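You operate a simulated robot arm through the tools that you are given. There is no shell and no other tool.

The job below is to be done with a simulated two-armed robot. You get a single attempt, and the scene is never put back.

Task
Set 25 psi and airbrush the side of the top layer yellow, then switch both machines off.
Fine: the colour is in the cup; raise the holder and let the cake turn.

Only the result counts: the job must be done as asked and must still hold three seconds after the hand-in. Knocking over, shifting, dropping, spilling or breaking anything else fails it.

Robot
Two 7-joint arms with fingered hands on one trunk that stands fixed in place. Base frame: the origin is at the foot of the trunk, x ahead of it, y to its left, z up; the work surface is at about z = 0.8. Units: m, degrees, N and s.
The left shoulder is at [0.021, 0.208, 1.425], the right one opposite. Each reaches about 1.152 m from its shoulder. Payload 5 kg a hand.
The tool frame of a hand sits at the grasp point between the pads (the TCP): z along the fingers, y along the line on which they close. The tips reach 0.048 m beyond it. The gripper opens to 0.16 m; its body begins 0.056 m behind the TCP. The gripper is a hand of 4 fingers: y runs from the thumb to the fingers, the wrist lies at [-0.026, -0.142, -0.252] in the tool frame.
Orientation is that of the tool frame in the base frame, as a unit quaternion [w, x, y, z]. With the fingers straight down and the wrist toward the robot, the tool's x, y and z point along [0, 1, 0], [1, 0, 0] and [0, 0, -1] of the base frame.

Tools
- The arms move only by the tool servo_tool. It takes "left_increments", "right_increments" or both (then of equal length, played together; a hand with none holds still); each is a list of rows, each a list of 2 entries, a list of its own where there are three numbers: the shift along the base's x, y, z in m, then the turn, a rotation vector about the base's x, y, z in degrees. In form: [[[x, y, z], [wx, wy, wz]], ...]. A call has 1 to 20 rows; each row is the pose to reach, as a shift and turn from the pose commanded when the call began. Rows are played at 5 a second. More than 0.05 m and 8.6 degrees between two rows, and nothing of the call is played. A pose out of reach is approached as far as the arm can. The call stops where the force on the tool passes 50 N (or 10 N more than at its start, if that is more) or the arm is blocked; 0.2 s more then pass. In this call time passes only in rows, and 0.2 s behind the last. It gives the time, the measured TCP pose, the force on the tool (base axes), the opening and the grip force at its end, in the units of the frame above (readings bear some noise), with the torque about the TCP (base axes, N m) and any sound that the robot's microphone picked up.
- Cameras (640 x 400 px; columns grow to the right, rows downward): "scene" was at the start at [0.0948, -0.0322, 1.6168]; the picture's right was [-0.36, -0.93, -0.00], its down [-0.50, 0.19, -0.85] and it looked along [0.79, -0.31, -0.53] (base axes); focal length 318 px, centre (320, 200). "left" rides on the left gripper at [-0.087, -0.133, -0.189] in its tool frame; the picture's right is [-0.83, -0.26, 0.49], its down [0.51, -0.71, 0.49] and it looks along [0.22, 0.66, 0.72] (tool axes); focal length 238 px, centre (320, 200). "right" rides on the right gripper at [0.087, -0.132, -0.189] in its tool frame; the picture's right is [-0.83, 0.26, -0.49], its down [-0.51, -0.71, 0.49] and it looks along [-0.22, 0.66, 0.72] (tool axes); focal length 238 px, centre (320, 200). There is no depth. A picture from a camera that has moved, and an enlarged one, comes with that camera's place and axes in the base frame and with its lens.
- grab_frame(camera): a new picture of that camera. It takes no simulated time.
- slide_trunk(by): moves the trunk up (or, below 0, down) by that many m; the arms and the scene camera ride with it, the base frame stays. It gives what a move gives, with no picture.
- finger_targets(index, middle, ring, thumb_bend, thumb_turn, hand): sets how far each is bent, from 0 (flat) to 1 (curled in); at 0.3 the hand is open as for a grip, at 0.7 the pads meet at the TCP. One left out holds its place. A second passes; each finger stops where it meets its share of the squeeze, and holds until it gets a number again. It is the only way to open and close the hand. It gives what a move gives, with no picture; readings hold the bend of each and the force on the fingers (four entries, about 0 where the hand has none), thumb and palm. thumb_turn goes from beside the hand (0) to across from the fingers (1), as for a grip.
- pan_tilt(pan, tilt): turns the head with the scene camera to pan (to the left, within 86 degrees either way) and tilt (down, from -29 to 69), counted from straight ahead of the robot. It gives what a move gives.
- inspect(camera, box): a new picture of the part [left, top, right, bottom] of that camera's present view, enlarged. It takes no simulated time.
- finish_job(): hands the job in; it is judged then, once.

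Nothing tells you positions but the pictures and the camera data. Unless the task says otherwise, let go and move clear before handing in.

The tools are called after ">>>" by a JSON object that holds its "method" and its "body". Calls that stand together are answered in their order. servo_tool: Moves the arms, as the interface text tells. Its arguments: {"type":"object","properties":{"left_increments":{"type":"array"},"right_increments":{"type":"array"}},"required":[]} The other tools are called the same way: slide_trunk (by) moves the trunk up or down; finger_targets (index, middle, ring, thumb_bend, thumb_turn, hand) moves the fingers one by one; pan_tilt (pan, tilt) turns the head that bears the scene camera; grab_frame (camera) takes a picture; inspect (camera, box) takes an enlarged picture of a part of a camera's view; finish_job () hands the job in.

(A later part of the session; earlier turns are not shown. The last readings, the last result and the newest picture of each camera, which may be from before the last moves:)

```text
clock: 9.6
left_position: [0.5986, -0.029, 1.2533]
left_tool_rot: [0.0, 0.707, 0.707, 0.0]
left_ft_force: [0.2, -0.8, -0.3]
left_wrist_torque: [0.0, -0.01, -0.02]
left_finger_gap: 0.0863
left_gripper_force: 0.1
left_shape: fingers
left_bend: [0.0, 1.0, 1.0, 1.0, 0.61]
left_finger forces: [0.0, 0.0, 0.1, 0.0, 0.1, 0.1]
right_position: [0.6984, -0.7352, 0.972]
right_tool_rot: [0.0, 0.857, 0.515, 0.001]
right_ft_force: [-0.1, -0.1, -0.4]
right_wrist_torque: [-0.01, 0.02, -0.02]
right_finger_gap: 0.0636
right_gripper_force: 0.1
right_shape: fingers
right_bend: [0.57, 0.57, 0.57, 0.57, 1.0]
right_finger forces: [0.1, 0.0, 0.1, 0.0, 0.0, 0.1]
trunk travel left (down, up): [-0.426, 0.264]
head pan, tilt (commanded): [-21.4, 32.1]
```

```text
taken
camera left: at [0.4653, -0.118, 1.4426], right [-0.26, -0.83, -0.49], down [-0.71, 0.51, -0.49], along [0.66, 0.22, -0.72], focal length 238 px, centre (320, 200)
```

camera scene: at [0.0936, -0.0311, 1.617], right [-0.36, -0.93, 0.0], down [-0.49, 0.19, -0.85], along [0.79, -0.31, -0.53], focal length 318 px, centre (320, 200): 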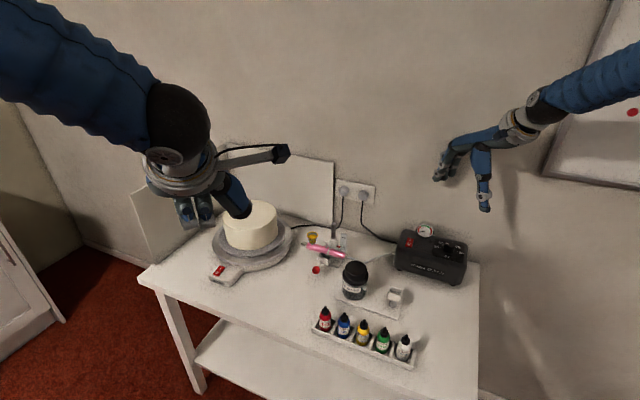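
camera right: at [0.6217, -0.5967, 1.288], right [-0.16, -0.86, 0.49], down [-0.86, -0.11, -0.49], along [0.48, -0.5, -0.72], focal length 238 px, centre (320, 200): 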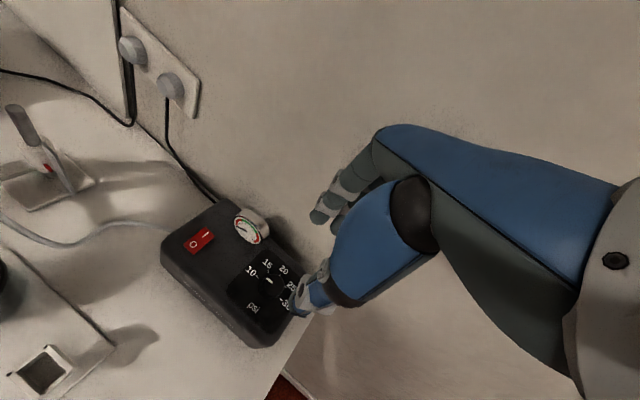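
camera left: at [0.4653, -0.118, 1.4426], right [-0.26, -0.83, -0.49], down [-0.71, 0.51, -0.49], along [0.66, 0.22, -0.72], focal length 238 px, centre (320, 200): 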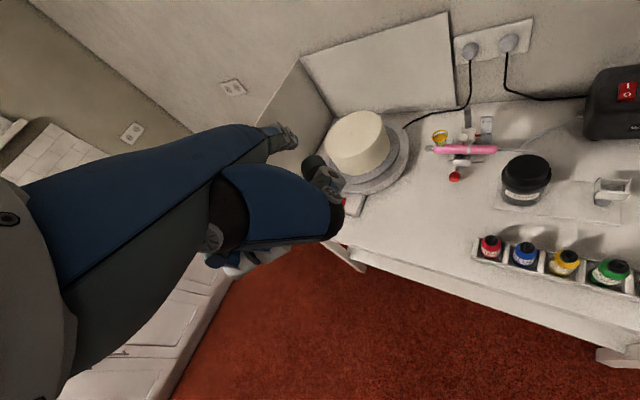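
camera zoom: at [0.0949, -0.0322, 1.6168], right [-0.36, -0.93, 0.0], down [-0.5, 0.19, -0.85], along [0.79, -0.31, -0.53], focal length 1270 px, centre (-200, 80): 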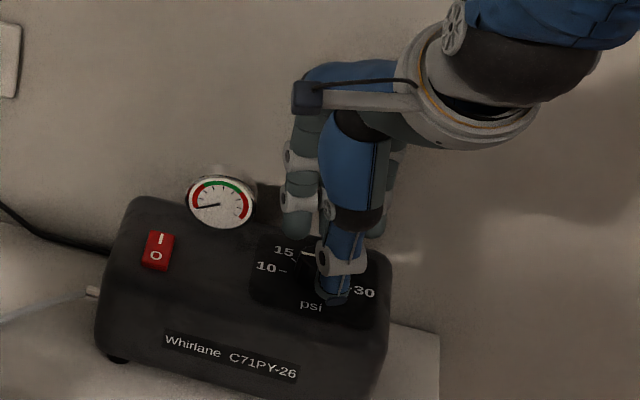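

The thumb tip reaches lower than the fingertips (thumb ≈0.915, fingers ≈0.932), so a symmetric pinch would miss the knob with the fingers. I'll keep the fingers straighter, bend the thumb more and shift the hand back from the wall so both meet the knob at equal height.

>>> {"method": "finger_targets", "body": {"hand": "right", "index": 0.48, "middle": 0.48, "ring": 0.48}}

>>> {"method": "servo_tool", "body": {"right_increments": [[[-0.011, 0.006, 0.005], [0, 0, 0]], [[-0.022, 0.012, 0.008], [0, 0, 0]], [[-0.022, 0.012, 0.008], [0, 0, 0]]]}}

>>> {"method": "finger_targets", "body": {"hand": "right", "thumb_bend": 0.66}}

>>> {"method": "inspect", "body": {"camera": "right", "box": [220, 190, 380, 330]}}

>>> {"method": "inspect", "body": {"camera": "scene", "box": [410, 200, 490, 270]}}

```text
clock: 10.6
left_position: [0.5992, -0.0307, 1.2544]
left_tool_rot: [-0.001, 0.707, 0.707, 0.0]
left_ft_force: [-0.2, 0.3, -0.4]
left_wrist_torque: [-0.01, 0.02, -0.01]
left_finger_gap: 0.0865
left_gripper_force: 0.1
left_shape: fingers
left_bend: [0.0, 1.0, 1.0, 1.0, 0.61]
left_finger forces: [0.0, 0.1, 0.0, 0.1, 0.0, 0.0]
right_position: [0.6992, -0.7356, 0.9728]
right_tool_rot: [0.0, 0.857, 0.515, 0.0]
right_ft_force: [-0.3, -1.3, -0.1]
right_wrist_torque: [0.05, -0.01, -0.02]
right_finger_gap: 0.0809
right_gripper_force: 0.1
right_shape: fingers
right_bend: [0.48, 0.48, 0.48, 0.57, 1.0]
right_finger forces: [0.0, 0.0, 0.0, 0.1, 0.0, 0.0]
trunk travel left (down, up): [-0.426, 0.264]
head pan, tilt (commanded): [-21.4, 32.1]
```

```text
clock: 11.4
left_position: [0.5995, -0.0295, 1.2528]
left_tool_rot: [0.0, 0.707, 0.707, 0.0]
left_ft_force: [0.2, 0.1, 0.8]
left_wrist_torque: [-0.01, 0.03, 0.01]
left_finger_gap: 0.0865
left_gripper_force: 0.1
left_shape: fingers
left_bend: [0.0, 1.0, 1.0, 1.0, 0.61]
left_finger forces: [0.0, 0.1, 0.1, 0.0, 0.1, 0.0]
right_position: [0.6782, -0.7228, 0.979]
right_tool_rot: [0.0, 0.857, 0.515, 0.0]
right_ft_force: [-0.2, 1.0, 0.5]
right_wrist_torque: [0.05, -0.01, -0.02]
right_finger_gap: 0.0812
right_gripper_force: 0.1
right_shape: fingers
right_bend: [0.48, 0.48, 0.48, 0.57, 1.0]
right_finger forces: [0.0, 0.0, 0.0, 0.0, 0.0, 0.1]
trunk travel left (down, up): [-0.426, 0.264]
head pan, tilt (commanded): [-21.4, 32.1]
```

```text
clock: 12.4
left_position: [0.5984, -0.0307, 1.2532]
left_tool_rot: [0.001, 0.707, 0.707, 0.0]
left_ft_force: [-0.2, 0.1, -0.6]
left_wrist_torque: [0.01, -0.03, -0.01]
left_finger_gap: 0.0864
left_gripper_force: 0.1
left_shape: fingers
left_bend: [0.0, 1.0, 1.0, 1.0, 0.61]
left_finger forces: [0.0, 0.0, 0.0, 0.0, 0.0, 0.0]
right_position: [0.6778, -0.7229, 0.98]
right_tool_rot: [0.0, 0.857, 0.515, 0.0]
right_ft_force: [-0.9, 0.4, -0.7]
right_wrist_torque: [0.03, -0.01, -0.01]
right_finger_gap: 0.0634
right_gripper_force: 0.1
right_shape: fingers
right_bend: [0.48, 0.48, 0.48, 0.66, 1.0]
right_finger forces: [0.0, 0.0, 0.1, 0.0, 0.1, 0.0]
trunk travel left (down, up): [-0.426, 0.264]
head pan, tilt (commanded): [-21.4, 32.1]
```

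```text
2.86 times, centred on (300, 260) of right
camera zoom: at [0.6005, -0.5837, 1.1683], right [-0.16, -0.86, 0.49], down [-0.86, -0.11, -0.49], along [0.48, -0.5, -0.72], focal length 681 px, centre (377, 29)
```

zoom: 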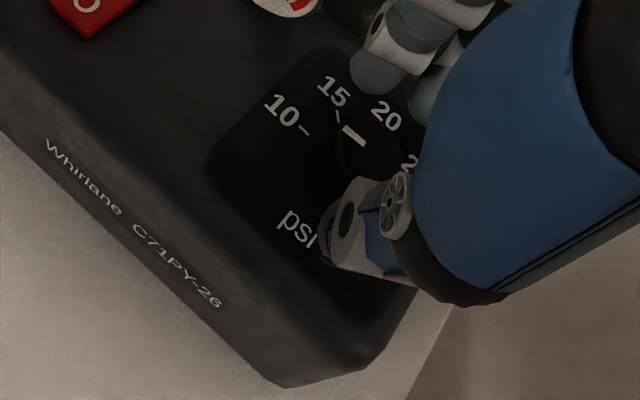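

```text
5.71 times, centred on (450, 235) of scene
camera zoom: at [0.0951, -0.0323, 1.6168], right [-0.36, -0.93, 0.0], down [-0.5, 0.19, -0.85], along [0.79, -0.31, -0.53], focal length 1815 px, centre (-423, 0)
```

zoom: 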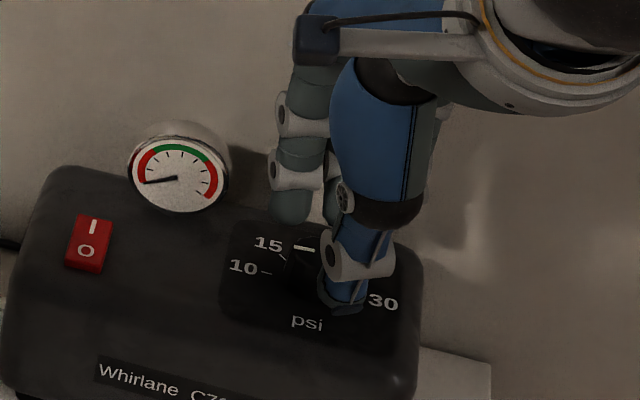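

>>> {"method": "servo_tool", "body": {"right_increments": [[[0.0, 0.0, -0.008], [0, 0, 0]], [[0.0, 0.0, -0.016], [0, 0, 0]], [[0.0, 0.0, -0.02], [0, 0, 0]], [[0.0, 0.0, -0.02], [0, 0, 0]]]}}

>>> {"method": "inspect", "body": {"camera": "right", "box": [220, 190, 380, 330]}}

>>> {"method": "inspect", "body": {"camera": "scene", "box": [410, 200, 490, 270]}}

```text
clock: 13.4
left_position: [0.597, -0.0298, 1.2547]
left_tool_rot: [0.0, 0.708, 0.706, 0.001]
left_ft_force: [0.2, 0.0, -0.1]
left_wrist_torque: [0.0, -0.02, -0.01]
left_finger_gap: 0.0865
left_gripper_force: 0.1
left_shape: fingers
left_bend: [0.0, 1.0, 1.0, 1.0, 0.61]
left_finger forces: [0.0, 0.1, 0.0, 0.0, 0.0, 0.0]
right_position: [0.6777, -0.7224, 0.9625]
right_tool_rot: [0.003, 0.857, 0.515, 0.001]
right_ft_force: [0.1, -2.3, 18.5]
right_wrist_torque: [-0.8, -0.78, -0.09]
right_finger_gap: 0.0638
right_gripper_force: 9.0
right_shape: fingers
right_bend: [0.48, 0.47, 0.48, 0.66, 1.0]
right_finger forces: [0.1, 17.9, 0.0, 0.0, 0.1, 0.0]
trunk travel left (down, up): [-0.426, 0.264]
head pan, tilt (commanded): [-21.4, 32.1]
```

```text
2.86 times, centred on (300, 260) of right
camera zoom: at [0.6005, -0.5829, 1.1508], right [-0.17, -0.86, 0.49], down [-0.86, -0.11, -0.49], along [0.48, -0.5, -0.72], focal length 681 px, centre (377, 29)
```

zoom: 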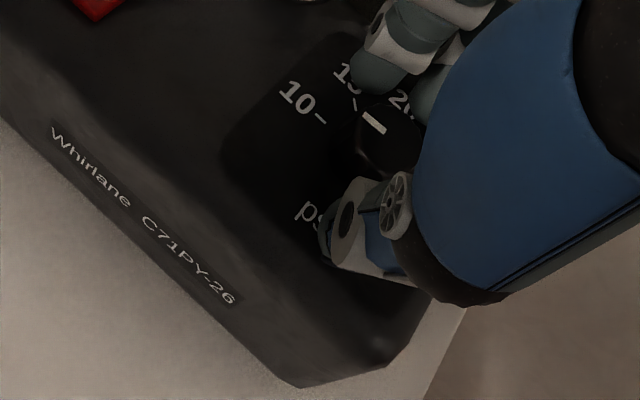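

```text
5.71 times, centred on (450, 235) of scene
camera zoom: at [0.0937, -0.0311, 1.6171], right [-0.36, -0.93, 0.0], down [-0.49, 0.19, -0.85], along [0.79, -0.31, -0.53], focal length 1815 px, centre (-423, 0)
```

zoom: 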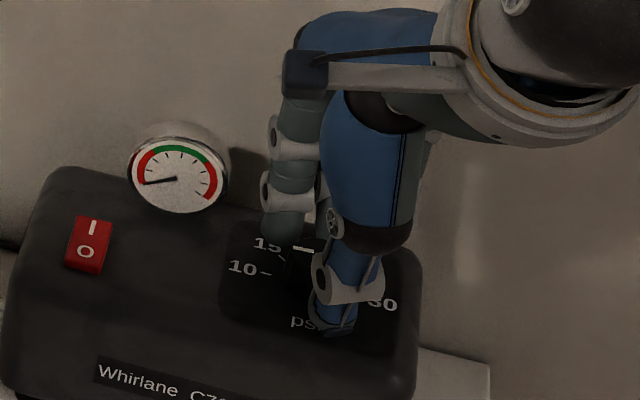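

The middle fingertip is resting on the compressor top behind the knob, so all fingertips are now around the knob at a good height. I'll lift 3 mm to relieve the load and close thumb, index and middle on the knob.

>>> {"method": "servo_tool", "body": {"right_increments": [[[0.0, 0.0, 0.004], [0, 0, 0]], [[0.0, 0.0, 0.005], [0, 0, 0]]]}}

>>> {"method": "finger_targets", "body": {"hand": "right", "index": 0.6, "middle": 0.6, "thumb_bend": 0.85}}

>>> {"method": "inspect", "body": {"camera": "right", "box": [220, 190, 380, 330]}}

>>> {"method": "inspect", "body": {"camera": "scene", "box": [410, 200, 490, 270]}}

```text
clock: 14.0
left_position: [0.5983, -0.0286, 1.2534]
left_tool_rot: [0.0, 0.707, 0.707, 0.0]
left_ft_force: [-0.3, -0.8, -0.8]
left_wrist_torque: [-0.05, -0.04, 0.01]
left_finger_gap: 0.0865
left_gripper_force: 0.1
left_shape: fingers
left_bend: [0.0, 1.0, 1.0, 1.0, 0.61]
left_finger forces: [0.0, 0.0, 0.0, 0.0, 0.0, 0.0]
right_position: [0.6753, -0.7225, 0.9647]
right_tool_rot: [-0.001, 0.857, 0.515, 0.0]
right_ft_force: [1.5, -1.2, 7.2]
right_wrist_torque: [-0.43, -0.47, -0.02]
right_finger_gap: 0.0637
right_gripper_force: 3.7
right_shape: fingers
right_bend: [0.48, 0.47, 0.48, 0.66, 1.0]
right_finger forces: [0.0, 8.3, 0.1, 0.0, 0.0, 0.1]
trunk travel left (down, up): [-0.426, 0.264]
head pan, tilt (commanded): [-21.4, 32.1]
```

```text
clock: 15.0
left_position: [0.5989, -0.0308, 1.2539]
left_tool_rot: [-0.001, 0.707, 0.707, -0.001]
left_ft_force: [-1.2, 0.1, 0.5]
left_wrist_torque: [0.02, 0.01, -0.01]
left_finger_gap: 0.0866
left_gripper_force: 0.1
left_shape: fingers
left_bend: [0.0, 1.0, 1.0, 1.0, 0.61]
left_finger forces: [0.0, 0.1, 0.0, 0.1, 0.1, 0.1]
right_position: [0.6743, -0.7226, 0.9631]
right_tool_rot: [-0.001, 0.857, 0.516, -0.001]
right_ft_force: [-7.3, 0.3, 5.1]
right_wrist_torque: [-0.37, -0.29, 0.0]
right_finger_gap: 0.0361
right_gripper_force: 24.3
right_shape: fingers
right_bend: [0.53, 0.57, 0.48, 0.73, 1.0]
right_finger forces: [10.0, 14.4, 0.0, 0.0, 23.2, 0.0]
trunk travel left (down, up): [-0.426, 0.264]
head pan, tilt (commanded): [-21.4, 32.1]
```

```text
2.86 times, centred on (300, 260) of right
camera zoom: at [0.5984, -0.5829, 1.1526], right [-0.16, -0.86, 0.49], down [-0.86, -0.11, -0.49], along [0.47, -0.5, -0.72], focal length 681 px, centre (377, 29)
```

zoom: 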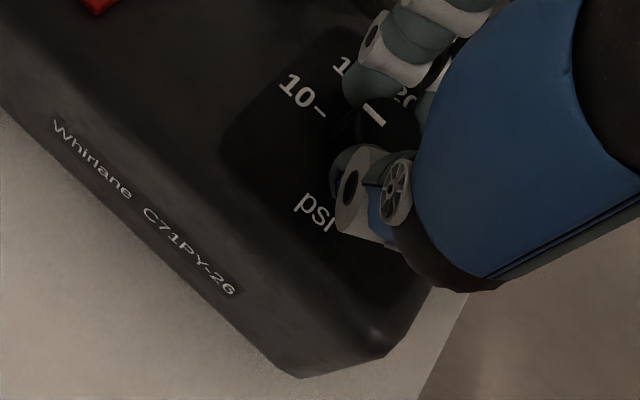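

```text
5.71 times, centred on (450, 235) of scene
camera zoom: at [0.0938, -0.0317, 1.6169], right [-0.36, -0.93, 0.0], down [-0.49, 0.19, -0.85], along [0.79, -0.31, -0.53], focal length 1815 px, centre (-423, 0)
```

zoom: 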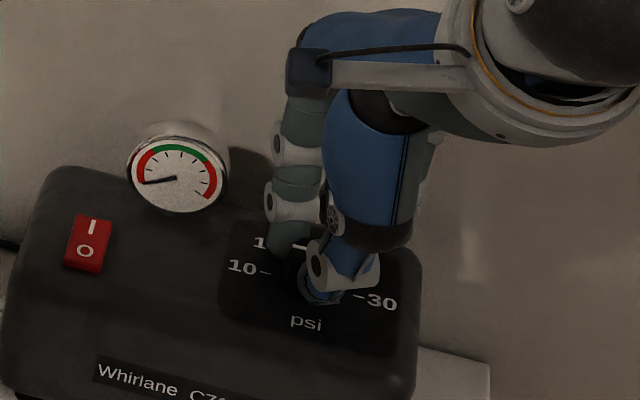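

The knob is firmly pinched (thumb 23 N, index 10 N, middle 14 N). Now I'll rotate clockwise about the knob axis by 42° and check the pointer.

>>> {"method": "servo_tool", "body": {"right_increments": [[[0.0018, 0.0028, 0.0], [0, 0, -7]], [[0.004, 0.0054, 0.0], [0, 0, -14]], [[0.0064, 0.0077, 0.0], [0, 0, -21]], [[0.0091, 0.0097, 0.0], [0, 0, -28]], [[0.0121, 0.0113, 0.0], [0, 0, -35]], [[0.0152, 0.0126, 0.0], [0, 0, -42]], [[0.0152, 0.0126, 0.0], [0, 0, -42]]]}}

>>> {"method": "inspect", "body": {"camera": "right", "box": [220, 190, 380, 330]}}

>>> {"method": "inspect", "body": {"camera": "scene", "box": [410, 200, 490, 270]}}

```text
clock: 16.6
left_position: [0.5975, -0.0298, 1.2549]
left_tool_rot: [0.001, 0.707, 0.708, 0.001]
left_ft_force: [-0.9, -0.4, 0.3]
left_wrist_torque: [0.01, -0.05, 0.04]
left_finger_gap: 0.0864
left_gripper_force: 0.1
left_shape: fingers
left_bend: [0.0, 1.0, 1.0, 1.0, 0.61]
left_finger forces: [0.0, 0.1, 0.0, 0.1, 0.1, 0.1]
right_position: [0.6908, -0.7091, 0.9648]
right_tool_rot: [-0.001, 0.985, 0.173, 0.001]
right_ft_force: [-18.6, 2.6, 4.3]
right_wrist_torque: [-0.31, 0.7, -0.46]
right_finger_gap: 0.0324
right_gripper_force: 24.0
right_shape: fingers
right_bend: [0.54, 0.56, 0.48, 0.75, 1.0]
right_finger forces: [7.5, 19.8, 0.1, 0.0, 20.3, 0.0]
trunk travel left (down, up): [-0.426, 0.264]
head pan, tilt (commanded): [-21.4, 32.1]
```

```text
2.86 times, centred on (300, 260) of right
camera zoom: at [0.726, -0.555, 1.1536], right [-0.7, -0.53, 0.49], down [-0.72, 0.5, -0.49], along [0.02, -0.69, -0.72], focal length 681 px, centre (377, 29)
```

zoom: 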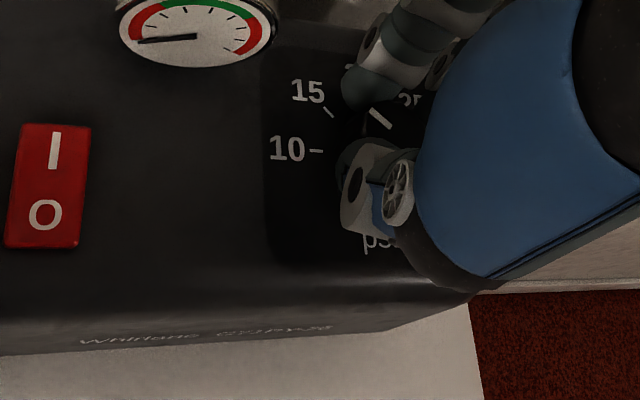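

```text
5.71 times, centred on (450, 235) of scene
camera zoom: at [0.0921, -0.0322, 1.617], right [-0.36, -0.93, 0.0], down [-0.49, 0.19, -0.85], along [0.79, -0.31, -0.53], focal length 1815 px, centre (-423, 0)
```

zoom: 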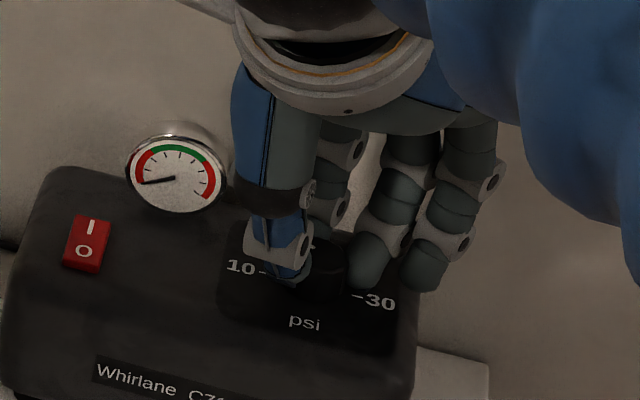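

The knob followed: the pointer is now parallel to the 15 tick. I'll continue the rotation in the same grip another 28°, easing the side load slightly.

>>> {"method": "servo_tool", "body": {"right_increments": [[[0.0022, 0.0009, 0.0], [0, 0, -7]], [[0.0046, 0.0014, 0.0], [0, 0, -14]], [[0.007, 0.0014, 0.0], [0, 0, -21]], [[0.01, 0.0011, 0.0], [0, 0, -28]], [[0.01, 0.0011, 0.0], [0, 0, -28]]]}}

>>> {"method": "inspect", "body": {"camera": "right", "box": [220, 190, 380, 330]}}

>>> {"method": "grab_frame", "body": {"camera": "scene"}}

```text
clock: 17.8
left_position: [0.5981, -0.0279, 1.2537]
left_tool_rot: [0.0, 0.707, 0.707, 0.0]
left_ft_force: [-1.1, 0.3, 1.2]
left_wrist_torque: [-0.02, -0.01, -0.01]
left_finger_gap: 0.0863
left_gripper_force: 0.0
left_shape: fingers
left_bend: [0.0, 1.0, 1.0, 1.0, 0.61]
left_finger forces: [0.1, 0.0, 0.0, 0.0, 0.0, 0.0]
right_position: [0.7024, -0.7098, 0.9658]
right_tool_rot: [0.0, 0.998, -0.07, -0.001]
right_ft_force: [-12.9, 3.9, 6.2]
right_wrist_torque: [-0.13, 0.66, -0.32]
right_finger_gap: 0.0312
right_gripper_force: 23.8
right_shape: fingers
right_bend: [0.54, 0.56, 0.48, 0.75, 1.0]
right_finger forces: [9.7, 18.9, 0.0, 0.0, 18.8, 0.1]
trunk travel left (down, up): [-0.426, 0.264]
head pan, tilt (commanded): [-21.4, 32.1]
```

```text
2.86 times, centred on (300, 260) of right
camera zoom: at [0.806, -0.5894, 1.1536], right [-0.86, -0.14, 0.49], down [-0.4, 0.77, -0.49], along [-0.31, -0.62, -0.72], focal length 681 px, centre (377, 29)
```

zoom: 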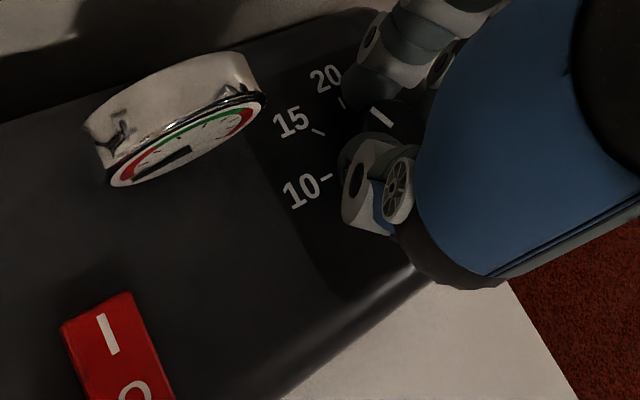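

```text
taken
camera scene: at [0.0936, -0.0311, 1.6169], right [-0.36, -0.93, 0.0], down [-0.49, 0.19, -0.85], along [0.79, -0.31, -0.53], focal length 318 px, centre (320, 200)
```

scene: 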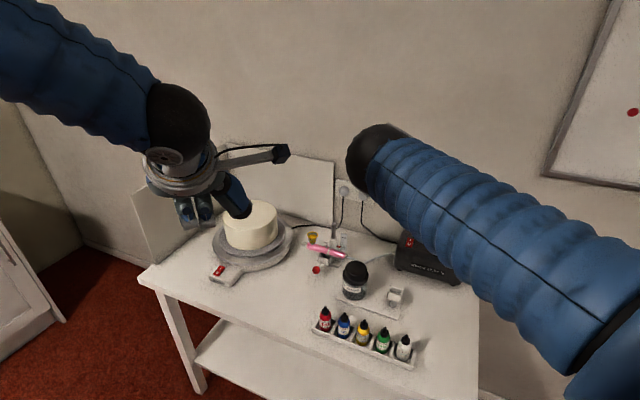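

The pointer is now past 15, heading to 20. I'll go 14° more in this grip, then let go, lift and return the hand for a second grip.

>>> {"method": "servo_tool", "body": {"right_increments": [[[0.0028, -0.0007, 0.0], [0, 0, -7]], [[0.0055, -0.0019, 0.0], [0, 0, -14]], [[0.0055, -0.0019, 0.0], [0, 0, -14]]]}}

>>> {"method": "finger_targets", "body": {"hand": "right", "index": 0.46, "middle": 0.46, "ring": 0.46, "thumb_bend": 0.6}}

>>> {"method": "servo_tool", "body": {"right_increments": [[[0.0, 0.0, 0.02], [0, 0, 0]], [[0.0, 0.0, 0.05], [0, 0, 0]], [[0.0, 0.0, 0.06], [0, 0, 0]]]}}

>>> {"method": "inspect", "body": {"camera": "right", "box": [220, 170, 380, 310]}}

```text
clock: 18.6
left_position: [0.5981, -0.0298, 1.2547]
left_tool_rot: [0.0, 0.707, 0.707, 0.0]
left_ft_force: [0.2, 0.0, 1.0]
left_wrist_torque: [-0.01, 0.05, 0.02]
left_finger_gap: 0.0866
left_gripper_force: 0.1
left_shape: fingers
left_bend: [0.0, 1.0, 1.0, 1.0, 0.61]
left_finger forces: [0.1, 0.1, 0.1, 0.0, 0.0, 0.0]
right_position: [0.709, -0.7098, 0.9656]
right_tool_rot: [0.0, 0.982, -0.191, 0.0]
right_ft_force: [-7.8, 1.9, 8.0]
right_wrist_torque: [-0.06, 0.37, -0.19]
right_finger_gap: 0.0271
right_gripper_force: 25.2
right_shape: fingers
right_bend: [0.53, 0.55, 0.48, 0.78, 1.0]
right_finger forces: [10.4, 16.3, 0.0, 0.1, 23.5, 0.0]
trunk travel left (down, up): [-0.426, 0.264]
head pan, tilt (commanded): [-21.4, 32.1]
```

```text
clock: 19.6
left_position: [0.5973, -0.031, 1.2535]
left_tool_rot: [0.0, 0.707, 0.707, 0.001]
left_ft_force: [0.0, 0.6, -0.8]
left_wrist_torque: [0.01, 0.02, 0.01]
left_finger_gap: 0.0863
left_gripper_force: 0.0
left_shape: fingers
left_bend: [0.0, 1.0, 1.0, 1.0, 0.61]
left_finger forces: [0.1, 0.0, 0.0, 0.0, 0.0, 0.0]
right_position: [0.7077, -0.7112, 0.9638]
right_tool_rot: [0.0, 0.982, -0.191, -0.001]
right_ft_force: [-0.9, 2.2, 1.0]
right_wrist_torque: [0.02, 0.04, 0.04]
right_finger_gap: 0.0788
right_gripper_force: 0.6
right_shape: fingers
right_bend: [0.46, 0.46, 0.46, 0.6, 1.0]
right_finger forces: [0.0, 0.6, 0.0, 0.1, 0.0, 0.1]
trunk travel left (down, up): [-0.426, 0.264]
head pan, tilt (commanded): [-21.4, 32.1]
```

```text
clock: 20.4
left_position: [0.5989, -0.0297, 1.254]
left_tool_rot: [0.0, 0.707, 0.707, -0.001]
left_ft_force: [-0.1, 0.4, -0.6]
left_wrist_torque: [0.01, 0.06, 0.0]
left_finger_gap: 0.0864
left_gripper_force: 0.0
left_shape: fingers
left_bend: [0.0, 1.0, 1.0, 1.0, 0.61]
left_finger forces: [0.1, 0.1, 0.0, 0.0, 0.1, 0.1]
right_position: [0.7071, -0.7094, 1.0242]
right_tool_rot: [0.0, 0.982, -0.191, -0.001]
right_ft_force: [-0.4, -0.3, -0.7]
right_wrist_torque: [-0.01, 0.03, -0.02]
right_finger_gap: 0.0784
right_gripper_force: 0.0
right_shape: fingers
right_bend: [0.46, 0.46, 0.46, 0.6, 1.0]
right_finger forces: [0.0, 0.0, 0.0, 0.0, 0.0, 0.1]
trunk travel left (down, up): [-0.426, 0.264]
head pan, tilt (commanded): [-21.4, 32.1]
```

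```text
2.86 times, centred on (300, 240) of right
camera zoom: at [0.8374, -0.6185, 1.2129], right [-0.87, 0.07, 0.49], down [-0.2, 0.85, -0.49], along [-0.45, -0.53, -0.72], focal length 681 px, centre (377, 86)
```

zoom: 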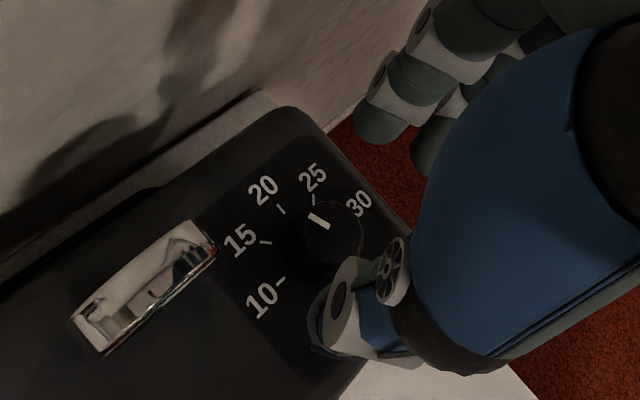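

The pointer now reads about 17–18 psi, so roughly 65–70° remain. I'll lift a bit more, swing the hand back to its first yaw and re-grip.

>>> {"method": "servo_tool", "body": {"right_increments": [[[-0.003, -0.001, 0.015], [0, 0, 7]], [[-0.006, -0.002, 0.03], [0, 0, 14]], [[-0.009, -0.003, 0.03], [0, 0, 21]], [[-0.012, -0.004, 0.03], [0, 0, 28]], [[-0.015, -0.005, 0.03], [0, 0, 35]], [[-0.019, -0.006, 0.03], [0, 0, 42]], [[-0.022, -0.007, 0.03], [0, 0, 49]], [[-0.025, -0.008, 0.03], [0, 0, 56]], [[-0.028, -0.009, 0.03], [0, 0, 63]], [[-0.031, -0.01, 0.03], [0, 0, 70]], [[-0.034, -0.011, 0.03], [0, 0, 77]], [[-0.037, -0.0115, 0.03], [0, 0, 84]], [[-0.037, -0.0115, 0.03], [0, 0, 84]]]}}

>>> {"method": "inspect", "body": {"camera": "right", "box": [220, 190, 380, 330]}}

>>> {"method": "inspect", "body": {"camera": "scene", "box": [410, 200, 490, 270]}}

```text
clock: 23.2
left_position: [0.5991, -0.03, 1.2535]
left_tool_rot: [0.0, 0.708, 0.707, 0.0]
left_ft_force: [-0.2, 1.0, 0.1]
left_wrist_torque: [-0.07, 0.08, -0.04]
left_finger_gap: 0.0866
left_gripper_force: 0.1
left_shape: fingers
left_bend: [0.0, 1.0, 1.0, 1.0, 0.61]
left_finger forces: [0.1, 0.1, 0.1, 0.0, 0.0, 0.0]
right_position: [0.6726, -0.7217, 1.0528]
right_tool_rot: [0.0, 0.857, 0.516, -0.001]
right_ft_force: [0.3, 0.1, 0.1]
right_wrist_torque: [-0.06, 0.03, 0.01]
right_finger_gap: 0.0786
right_gripper_force: 0.1
right_shape: fingers
right_bend: [0.46, 0.46, 0.46, 0.6, 1.0]
right_finger forces: [0.0, 0.0, 0.1, 0.1, 0.0, 0.0]
trunk travel left (down, up): [-0.426, 0.264]
head pan, tilt (commanded): [-21.4, 32.1]
```

```text
2.86 times, centred on (300, 260) of right
camera zoom: at [0.5954, -0.5822, 1.2419], right [-0.16, -0.86, 0.49], down [-0.86, -0.12, -0.49], along [0.48, -0.5, -0.72], focal length 681 px, centre (377, 29)
```

zoom: 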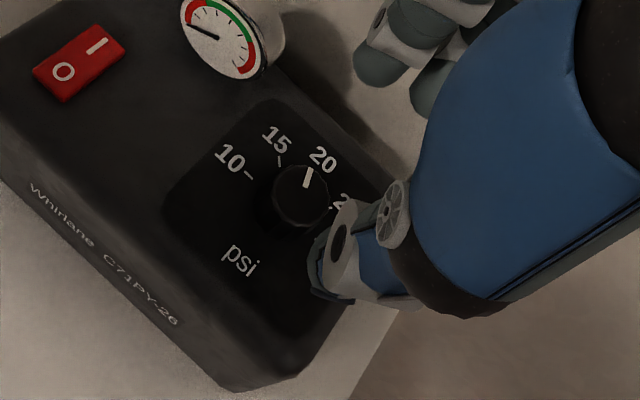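

```text
5.71 times, centred on (450, 235) of scene
camera zoom: at [0.0958, -0.031, 1.6168], right [-0.36, -0.93, 0.0], down [-0.5, 0.19, -0.85], along [0.79, -0.31, -0.53], focal length 1815 px, centre (-423, 0)
```

zoom: 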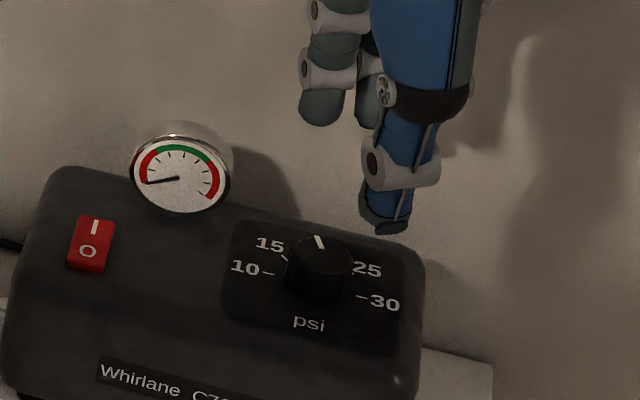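

The reading is about 17 psi, so 70° remain. I'll set the pre-grip, lower around the knob, and close.

>>> {"method": "finger_targets", "body": {"hand": "right", "index": 0.47, "middle": 0.48, "ring": 0.48, "thumb_bend": 0.66}}

>>> {"method": "servo_tool", "body": {"right_increments": [[[0.0, 0.0, -0.03], [0, 0, 0]], [[0.0, 0.0, -0.06], [0, 0, 0]], [[0.0, 0.0, -0.08], [0, 0, 0]], [[0.0, 0.0, -0.09], [0, 0, 0]], [[0.0, 0.0, -0.09], [0, 0, 0]]]}}

>>> {"method": "finger_targets", "body": {"hand": "right", "index": 0.62, "middle": 0.62, "thumb_bend": 0.88}}

>>> {"method": "inspect", "body": {"camera": "right", "box": [220, 190, 380, 330]}}

```text
clock: 24.2
left_position: [0.5987, -0.0311, 1.2532]
left_tool_rot: [0.0, 0.707, 0.707, 0.0]
left_ft_force: [-0.6, 0.6, -0.6]
left_wrist_torque: [-0.01, 0.02, -0.01]
left_finger_gap: 0.0867
left_gripper_force: 0.2
left_shape: fingers
left_bend: [0.0, 1.0, 1.0, 1.0, 0.61]
left_finger forces: [0.0, 0.0, 0.0, 0.1, 0.0, 0.0]
right_position: [0.6715, -0.7225, 1.052]
right_tool_rot: [0.0, 0.857, 0.515, 0.0]
right_ft_force: [-0.5, -0.2, 0.9]
right_wrist_torque: [0.0, 0.01, -0.02]
right_finger_gap: 0.0659
right_gripper_force: 0.1
right_shape: fingers
right_bend: [0.47, 0.48, 0.48, 0.66, 1.0]
right_finger forces: [0.0, 0.0, 0.0, 0.0, 0.1, 0.0]
trunk travel left (down, up): [-0.426, 0.264]
head pan, tilt (commanded): [-21.4, 32.1]
```

```text
clock: 25.4
left_position: [0.5979, -0.0316, 1.2549]
left_tool_rot: [0.0, 0.707, 0.708, -0.001]
left_ft_force: [-0.6, -0.1, 0.8]
left_wrist_torque: [-0.02, 0.0, 0.01]
left_finger_gap: 0.0863
left_gripper_force: 0.0
left_shape: fingers
left_bend: [0.0, 1.0, 1.0, 1.0, 0.61]
left_finger forces: [0.1, 0.0, 0.1, 0.0, 0.1, 0.0]
right_position: [0.6714, -0.7221, 0.9636]
right_tool_rot: [0.001, 0.857, 0.516, 0.0]
right_ft_force: [-0.6, -1.3, 7.4]
right_wrist_torque: [-0.36, -0.34, -0.06]
right_finger_gap: 0.0659
right_gripper_force: 4.1
right_shape: fingers
right_bend: [0.47, 0.48, 0.48, 0.66, 1.0]
right_finger forces: [0.0, 8.0, 0.0, 0.0, 0.1, 0.0]
trunk travel left (down, up): [-0.426, 0.264]
head pan, tilt (commanded): [-21.4, 32.1]
```

```text
clock: 26.4
left_position: [0.5963, -0.0308, 1.2542]
left_tool_rot: [0.0, 0.707, 0.707, -0.001]
left_ft_force: [0.7, -0.2, -0.3]
left_wrist_torque: [-0.04, 0.01, -0.02]
left_finger_gap: 0.0865
left_gripper_force: 0.0
left_shape: fingers
left_bend: [0.0, 1.0, 1.0, 1.0, 0.61]
left_finger forces: [0.0, 0.0, 0.1, 0.0, 0.1, 0.0]
right_position: [0.6706, -0.723, 0.9636]
right_tool_rot: [0.0, 0.857, 0.515, 0.0]
right_ft_force: [-6.5, -2.5, 15.3]
right_wrist_torque: [-0.71, -0.43, -0.04]
right_finger_gap: 0.0361
right_gripper_force: 27.7
right_shape: fingers
right_bend: [0.5, 0.57, 0.48, 0.76, 1.0]
right_finger forces: [12.4, 19.7, 0.1, 0.1, 24.9, 0.0]
trunk travel left (down, up): [-0.426, 0.264]
head pan, tilt (commanded): [-21.4, 32.1]
```

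```text
2.86 times, centred on (300, 260) of right
camera zoom: at [0.5925, -0.583, 1.1524], right [-0.16, -0.86, 0.49], down [-0.86, -0.11, -0.49], along [0.48, -0.5, -0.72], focal length 681 px, centre (377, 29)
```

zoom: 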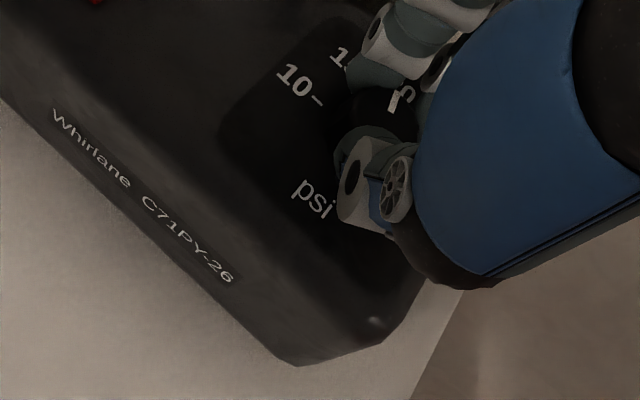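

>>> {"method": "servo_tool", "body": {"right_increments": [[[0.0018, 0.0029, 0.001], [0, 0, -7]], [[0.0038, 0.0055, 0.002], [0, 0, -14]], [[0.0062, 0.0078, 0.002], [0, 0, -21]], [[0.0089, 0.0099, 0.002], [0, 0, -28]], [[0.0118, 0.0116, 0.002], [0, 0, -35]], [[0.0149, 0.0129, 0.002], [0, 0, -42]], [[0.0181, 0.0139, 0.002], [0, 0, -49]], [[0.0214, 0.0144, 0.002], [0, 0, -56]], [[0.0248, 0.0146, 0.002], [0, 0, -63]], [[0.0281, 0.0143, 0.002], [0, 0, -70]], [[0.0281, 0.0143, 0.002], [0, 0, -70]]]}}

>>> {"method": "inspect", "body": {"camera": "right", "box": [260, 190, 360, 280]}}

>>> {"method": "inspect", "body": {"camera": "right", "box": [300, 210, 345, 250]}}

```text
clock: 28.8
left_position: [0.5986, -0.0302, 1.2551]
left_tool_rot: [-0.001, 0.707, 0.707, 0.0]
left_ft_force: [-0.3, 0.3, 0.5]
left_wrist_torque: [0.0, -0.01, -0.01]
left_finger_gap: 0.0866
left_gripper_force: 0.1
left_shape: fingers
left_bend: [0.0, 1.0, 1.0, 1.0, 0.61]
left_finger forces: [0.1, 0.1, 0.0, 0.1, 0.0, 0.0]
right_position: [0.6992, -0.7078, 0.9678]
right_tool_rot: [0.0, 0.998, -0.07, -0.001]
right_ft_force: [-16.9, 11.4, -1.0]
right_wrist_torque: [0.67, 0.48, -0.45]
right_finger_gap: 0.0308
right_gripper_force: 30.1
right_shape: fingers
right_bend: [0.51, 0.58, 0.48, 0.79, 1.0]
right_finger forces: [8.9, 16.4, 0.0, 0.0, 34.0, 0.0]
trunk travel left (down, up): [-0.426, 0.264]
head pan, tilt (commanded): [-21.4, 32.1]
```

```text
4.44 times, centred on (310, 235) of right
camera zoom: at [0.8021, -0.5874, 1.1552], right [-0.86, -0.14, 0.49], down [-0.4, 0.77, -0.49], along [-0.31, -0.62, -0.72], focal length 1059 px, centre (364, 44)
```

zoom: 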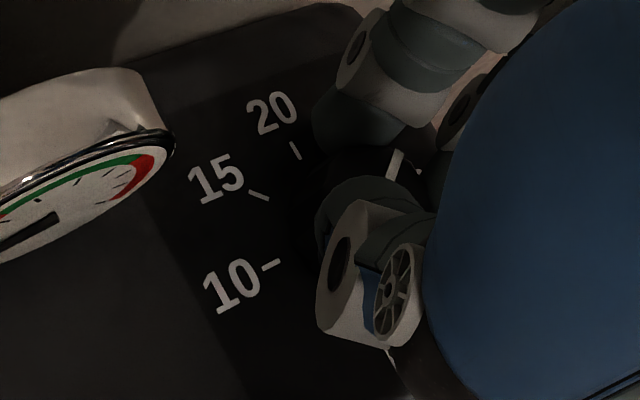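

```text
10.00 times, centred on (322, 230) of right
camera zoom: at [0.8021, -0.5874, 1.1552], right [-0.86, -0.14, 0.49], down [-0.4, 0.77, -0.49], along [-0.31, -0.62, -0.72], focal length 2384 px, centre (295, -100)
```

zoom: 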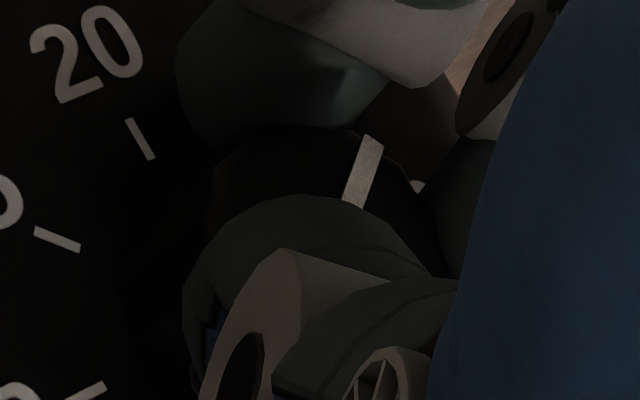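

The pointer now looks close to 25, perhaps slightly past. I'll release, lift and swing back for a clear measurement.

>>> {"method": "finger_targets", "body": {"hand": "right", "index": 0.46, "middle": 0.46, "ring": 0.46, "thumb_bend": 0.6}}

>>> {"method": "servo_tool", "body": {"right_increments": [[[0.0, 0.0, 0.03], [0, 0, 0]], [[0.0, 0.0, 0.06], [0, 0, 0]], [[-0.002, -0.001, 0.09], [0, 0, 7]], [[-0.005, -0.003, 0.09], [0, 0, 14]], [[-0.008, -0.004, 0.09], [0, 0, 21]], [[-0.011, -0.005, 0.09], [0, 0, 28]], [[-0.014, -0.007, 0.09], [0, 0, 35]], [[-0.017, -0.008, 0.09], [0, 0, 42]], [[-0.02, -0.01, 0.09], [0, 0, 49]], [[-0.023, -0.011, 0.09], [0, 0, 56]], [[-0.026, -0.013, 0.09], [0, 0, 63]], [[-0.028, -0.014, 0.09], [0, 0, 70]], [[-0.028, -0.014, 0.09], [0, 0, 70]]]}}

>>> {"method": "inspect", "body": {"camera": "right", "box": [240, 230, 340, 310]}}

>>> {"method": "inspect", "body": {"camera": "scene", "box": [435, 225, 475, 265]}}

```text
clock: 29.8
left_position: [0.5985, -0.0304, 1.2545]
left_tool_rot: [0.0, 0.707, 0.707, -0.001]
left_ft_force: [-0.7, -0.9, 0.9]
left_wrist_torque: [0.03, -0.02, 0.0]
left_finger_gap: 0.0866
left_gripper_force: 0.0
left_shape: fingers
left_bend: [0.0, 1.0, 1.0, 1.0, 0.61]
left_finger forces: [0.1, 0.0, 0.0, 0.0, 0.0, 0.0]
right_position: [0.6996, -0.7088, 0.9665]
right_tool_rot: [-0.001, 0.998, -0.07, 0.0]
right_ft_force: [-0.4, -0.2, 0.4]
right_wrist_torque: [0.0, -0.02, 0.03]
right_finger_gap: 0.0789
right_gripper_force: 0.0
right_shape: fingers
right_bend: [0.46, 0.46, 0.46, 0.6, 1.0]
right_finger forces: [0.1, 0.0, 0.0, 0.0, 0.0, 0.0]
trunk travel left (down, up): [-0.426, 0.264]
head pan, tilt (commanded): [-21.4, 32.1]
```

```text
clock: 32.6
left_position: [0.5989, -0.0297, 1.2527]
left_tool_rot: [0.0, 0.707, 0.708, 0.0]
left_ft_force: [0.9, 0.5, -0.6]
left_wrist_torque: [-0.08, 0.03, -0.01]
left_finger_gap: 0.0865
left_gripper_force: 0.1
left_shape: fingers
left_bend: [0.0, 1.0, 1.0, 1.0, 0.61]
left_finger forces: [0.1, 0.0, 0.0, 0.0, 0.0, 0.0]
right_position: [0.6724, -0.7204, 1.0563]
right_tool_rot: [0.0, 0.857, 0.515, -0.001]
right_ft_force: [0.4, -0.1, -0.2]
right_wrist_torque: [-0.12, 0.04, 0.01]
right_finger_gap: 0.0789
right_gripper_force: 0.1
right_shape: fingers
right_bend: [0.46, 0.46, 0.46, 0.6, 1.0]
right_finger forces: [0.1, 0.0, 0.0, 0.1, 0.0, 0.0]
trunk travel left (down, up): [-0.426, 0.264]
head pan, tilt (commanded): [-21.4, 32.1]
```

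```text
5.00 times, centred on (290, 270) of right
camera zoom: at [0.595, -0.5814, 1.2452], right [-0.16, -0.86, 0.49], down [-0.86, -0.12, -0.49], along [0.48, -0.5, -0.72], focal length 1192 px, centre (470, -150)
```

zoom: 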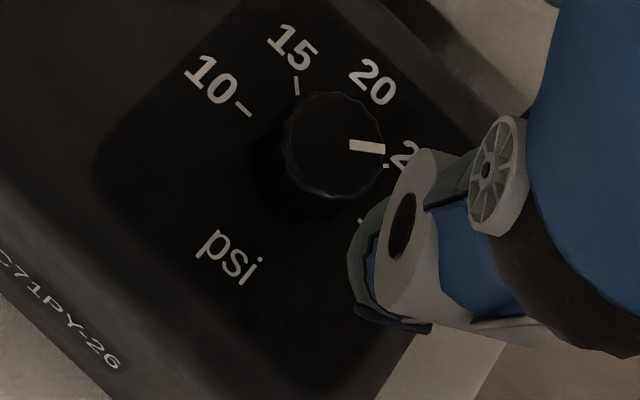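

```text
10.00 times, centred on (455, 245) of scene
camera zoom: at [0.0957, -0.031, 1.6168], right [-0.36, -0.93, 0.0], down [-0.5, 0.19, -0.85], along [0.79, -0.31, -0.53], focal length 3176 px, centre (-1030, -250)
```

zoom: 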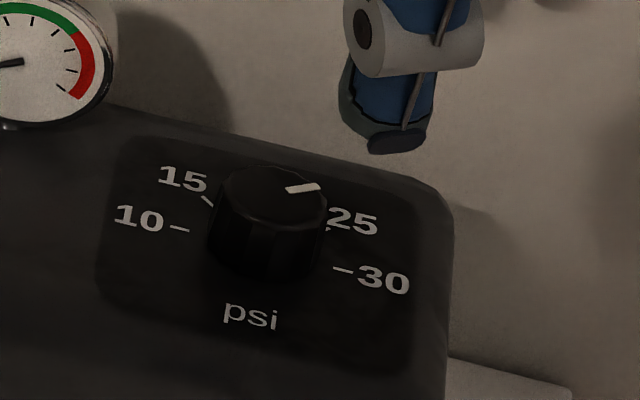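

>>> {"method": "inspect", "body": {"camera": "scene", "box": [446, 233, 468, 255]}}

>>> {"method": "inspect", "body": {"camera": "right", "box": [270, 240, 320, 285]}}

```text
16.00 times, centred on (457, 244) of scene
camera zoom: at [0.0957, -0.031, 1.6168], right [-0.36, -0.93, 0.0], down [-0.5, 0.19, -0.85], along [0.79, -0.31, -0.53], focal length 5082 px, centre (-1872, -504)
```

zoom: 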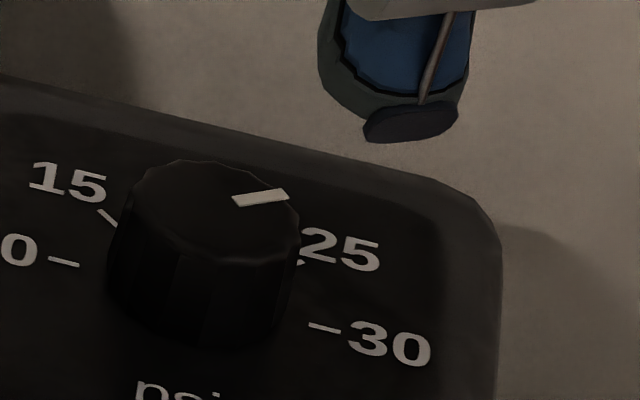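

```text
8.89 times, centred on (295, 262) of right
camera zoom: at [0.595, -0.5814, 1.2452], right [-0.16, -0.86, 0.49], down [-0.86, -0.12, -0.49], along [0.48, -0.5, -0.72], focal length 2119 px, centre (542, -356)
```

zoom: 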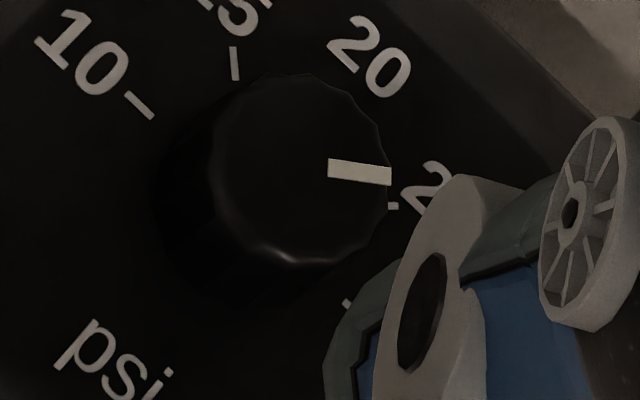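

The pointer sits about 8° past the 25 tick (≈26 psi). I'll re-grip and turn back a small amount.

>>> {"method": "finger_targets", "body": {"hand": "right", "index": 0.47, "middle": 0.48, "ring": 0.48, "thumb_bend": 0.66}}

>>> {"method": "servo_tool", "body": {"right_increments": [[[0.0012, 0.0018, -0.02], [0, 0, -5]], [[0.0025, 0.0037, -0.04], [0, 0, -10]], [[0.0025, 0.0037, -0.07], [0, 0, -10]], [[0.0025, 0.0037, -0.085], [0, 0, -10]], [[0.0025, 0.0037, -0.091], [0, 0, -10]], [[0.0025, 0.0037, -0.091], [0, 0, -10]]]}}

>>> {"method": "finger_targets", "body": {"hand": "right", "index": 0.62, "middle": 0.62, "thumb_bend": 0.88}}

>>> {"method": "inspect", "body": {"camera": "right", "box": [280, 190, 360, 260]}}

>>> {"method": "inspect", "body": {"camera": "scene", "box": [435, 225, 475, 265]}}

```text
clock: 33.6
left_position: [0.5992, -0.0296, 1.2538]
left_tool_rot: [-0.001, 0.707, 0.707, 0.0]
left_ft_force: [0.9, 0.7, -0.2]
left_wrist_torque: [0.01, 0.0, -0.01]
left_finger_gap: 0.0868
left_gripper_force: 0.0
left_shape: fingers
left_bend: [0.0, 1.0, 1.0, 1.0, 0.61]
left_finger forces: [0.1, 0.0, 0.0, 0.1, 0.1, 0.0]
right_position: [0.671, -0.7221, 1.0564]
right_tool_rot: [0.0, 0.858, 0.514, 0.0]
right_ft_force: [1.1, 0.7, 0.3]
right_wrist_torque: [0.0, 0.01, -0.03]
right_finger_gap: 0.066
right_gripper_force: 0.2
right_shape: fingers
right_bend: [0.47, 0.48, 0.48, 0.66, 1.0]
right_finger forces: [0.0, 0.0, 0.0, 0.1, 0.0, 0.1]
trunk travel left (down, up): [-0.426, 0.264]
head pan, tilt (commanded): [-21.4, 32.1]
```

```text
clock: 35.0
left_position: [0.5995, -0.0308, 1.2545]
left_tool_rot: [-0.001, 0.707, 0.707, 0.0]
left_ft_force: [-0.2, 0.0, 0.5]
left_wrist_torque: [0.01, -0.04, 0.0]
left_finger_gap: 0.0868
left_gripper_force: 0.1
left_shape: fingers
left_bend: [0.0, 1.0, 1.0, 1.0, 0.61]
left_finger forces: [0.0, 0.0, 0.1, 0.0, 0.1, 0.0]
right_position: [0.6727, -0.7206, 0.9655]
right_tool_rot: [0.0, 0.899, 0.439, -0.001]
right_ft_force: [0.6, -0.3, 0.1]
right_wrist_torque: [0.01, 0.0, 0.03]
right_finger_gap: 0.066
right_gripper_force: 0.1
right_shape: fingers
right_bend: [0.47, 0.48, 0.48, 0.66, 1.0]
right_finger forces: [0.0, 0.0, 0.0, 0.0, 0.1, 0.0]
trunk travel left (down, up): [-0.426, 0.264]
head pan, tilt (commanded): [-21.4, 32.1]
```

```text
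clock: 36.0
left_position: [0.5963, -0.0308, 1.2543]
left_tool_rot: [0.0, 0.707, 0.707, 0.001]
left_ft_force: [-0.4, 0.6, -0.7]
left_wrist_torque: [-0.01, -0.01, 0.0]
left_finger_gap: 0.0867
left_gripper_force: 0.0
left_shape: fingers
left_bend: [0.0, 1.0, 1.0, 1.0, 0.61]
left_finger forces: [0.0, 0.0, 0.1, 0.0, 0.0, 0.0]
right_position: [0.6714, -0.7196, 0.9654]
right_tool_rot: [-0.001, 0.899, 0.437, -0.001]
right_ft_force: [-16.1, 4.6, 8.7]
right_wrist_torque: [0.14, 0.55, -0.17]
right_finger_gap: 0.0317
right_gripper_force: 29.5
right_shape: fingers
right_bend: [0.5, 0.59, 0.48, 0.81, 1.0]
right_finger forces: [10.0, 8.0, 0.1, 0.1, 42.0, 0.1]
trunk travel left (down, up): [-0.426, 0.264]
head pan, tilt (commanded): [-21.4, 32.1]
```

```text
5.71 times, centred on (320, 225) of right
camera zoom: at [0.6195, -0.5682, 1.155], right [-0.31, -0.82, 0.49], down [-0.87, 0.04, -0.49], along [0.38, -0.58, -0.72], focal length 1362 px, centre (320, 57)
```

zoom: 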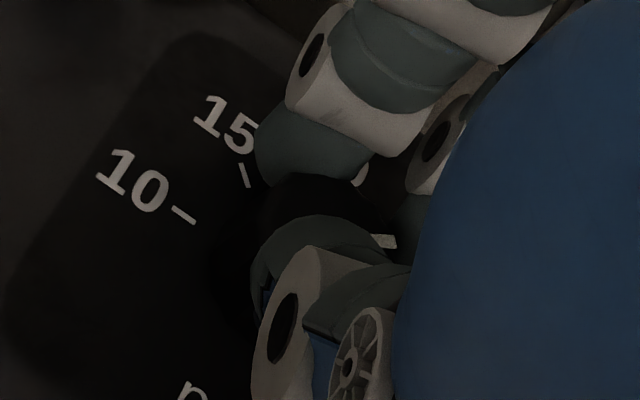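

```text
10.00 times, centred on (455, 245) of scene
camera zoom: at [0.0927, -0.0311, 1.617], right [-0.37, -0.93, 0.0], down [-0.49, 0.19, -0.85], along [0.79, -0.31, -0.53], focal length 3176 px, centre (-1030, -250)
```

zoom: 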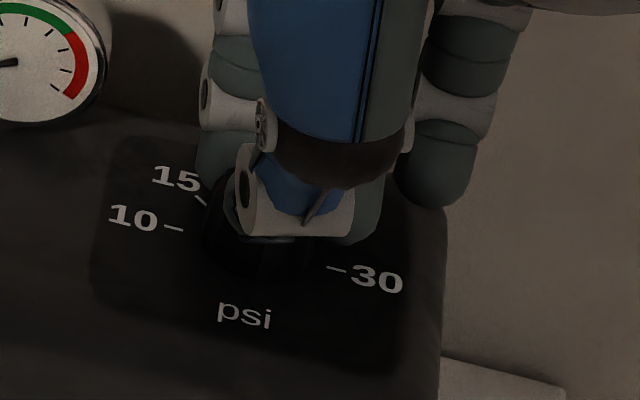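

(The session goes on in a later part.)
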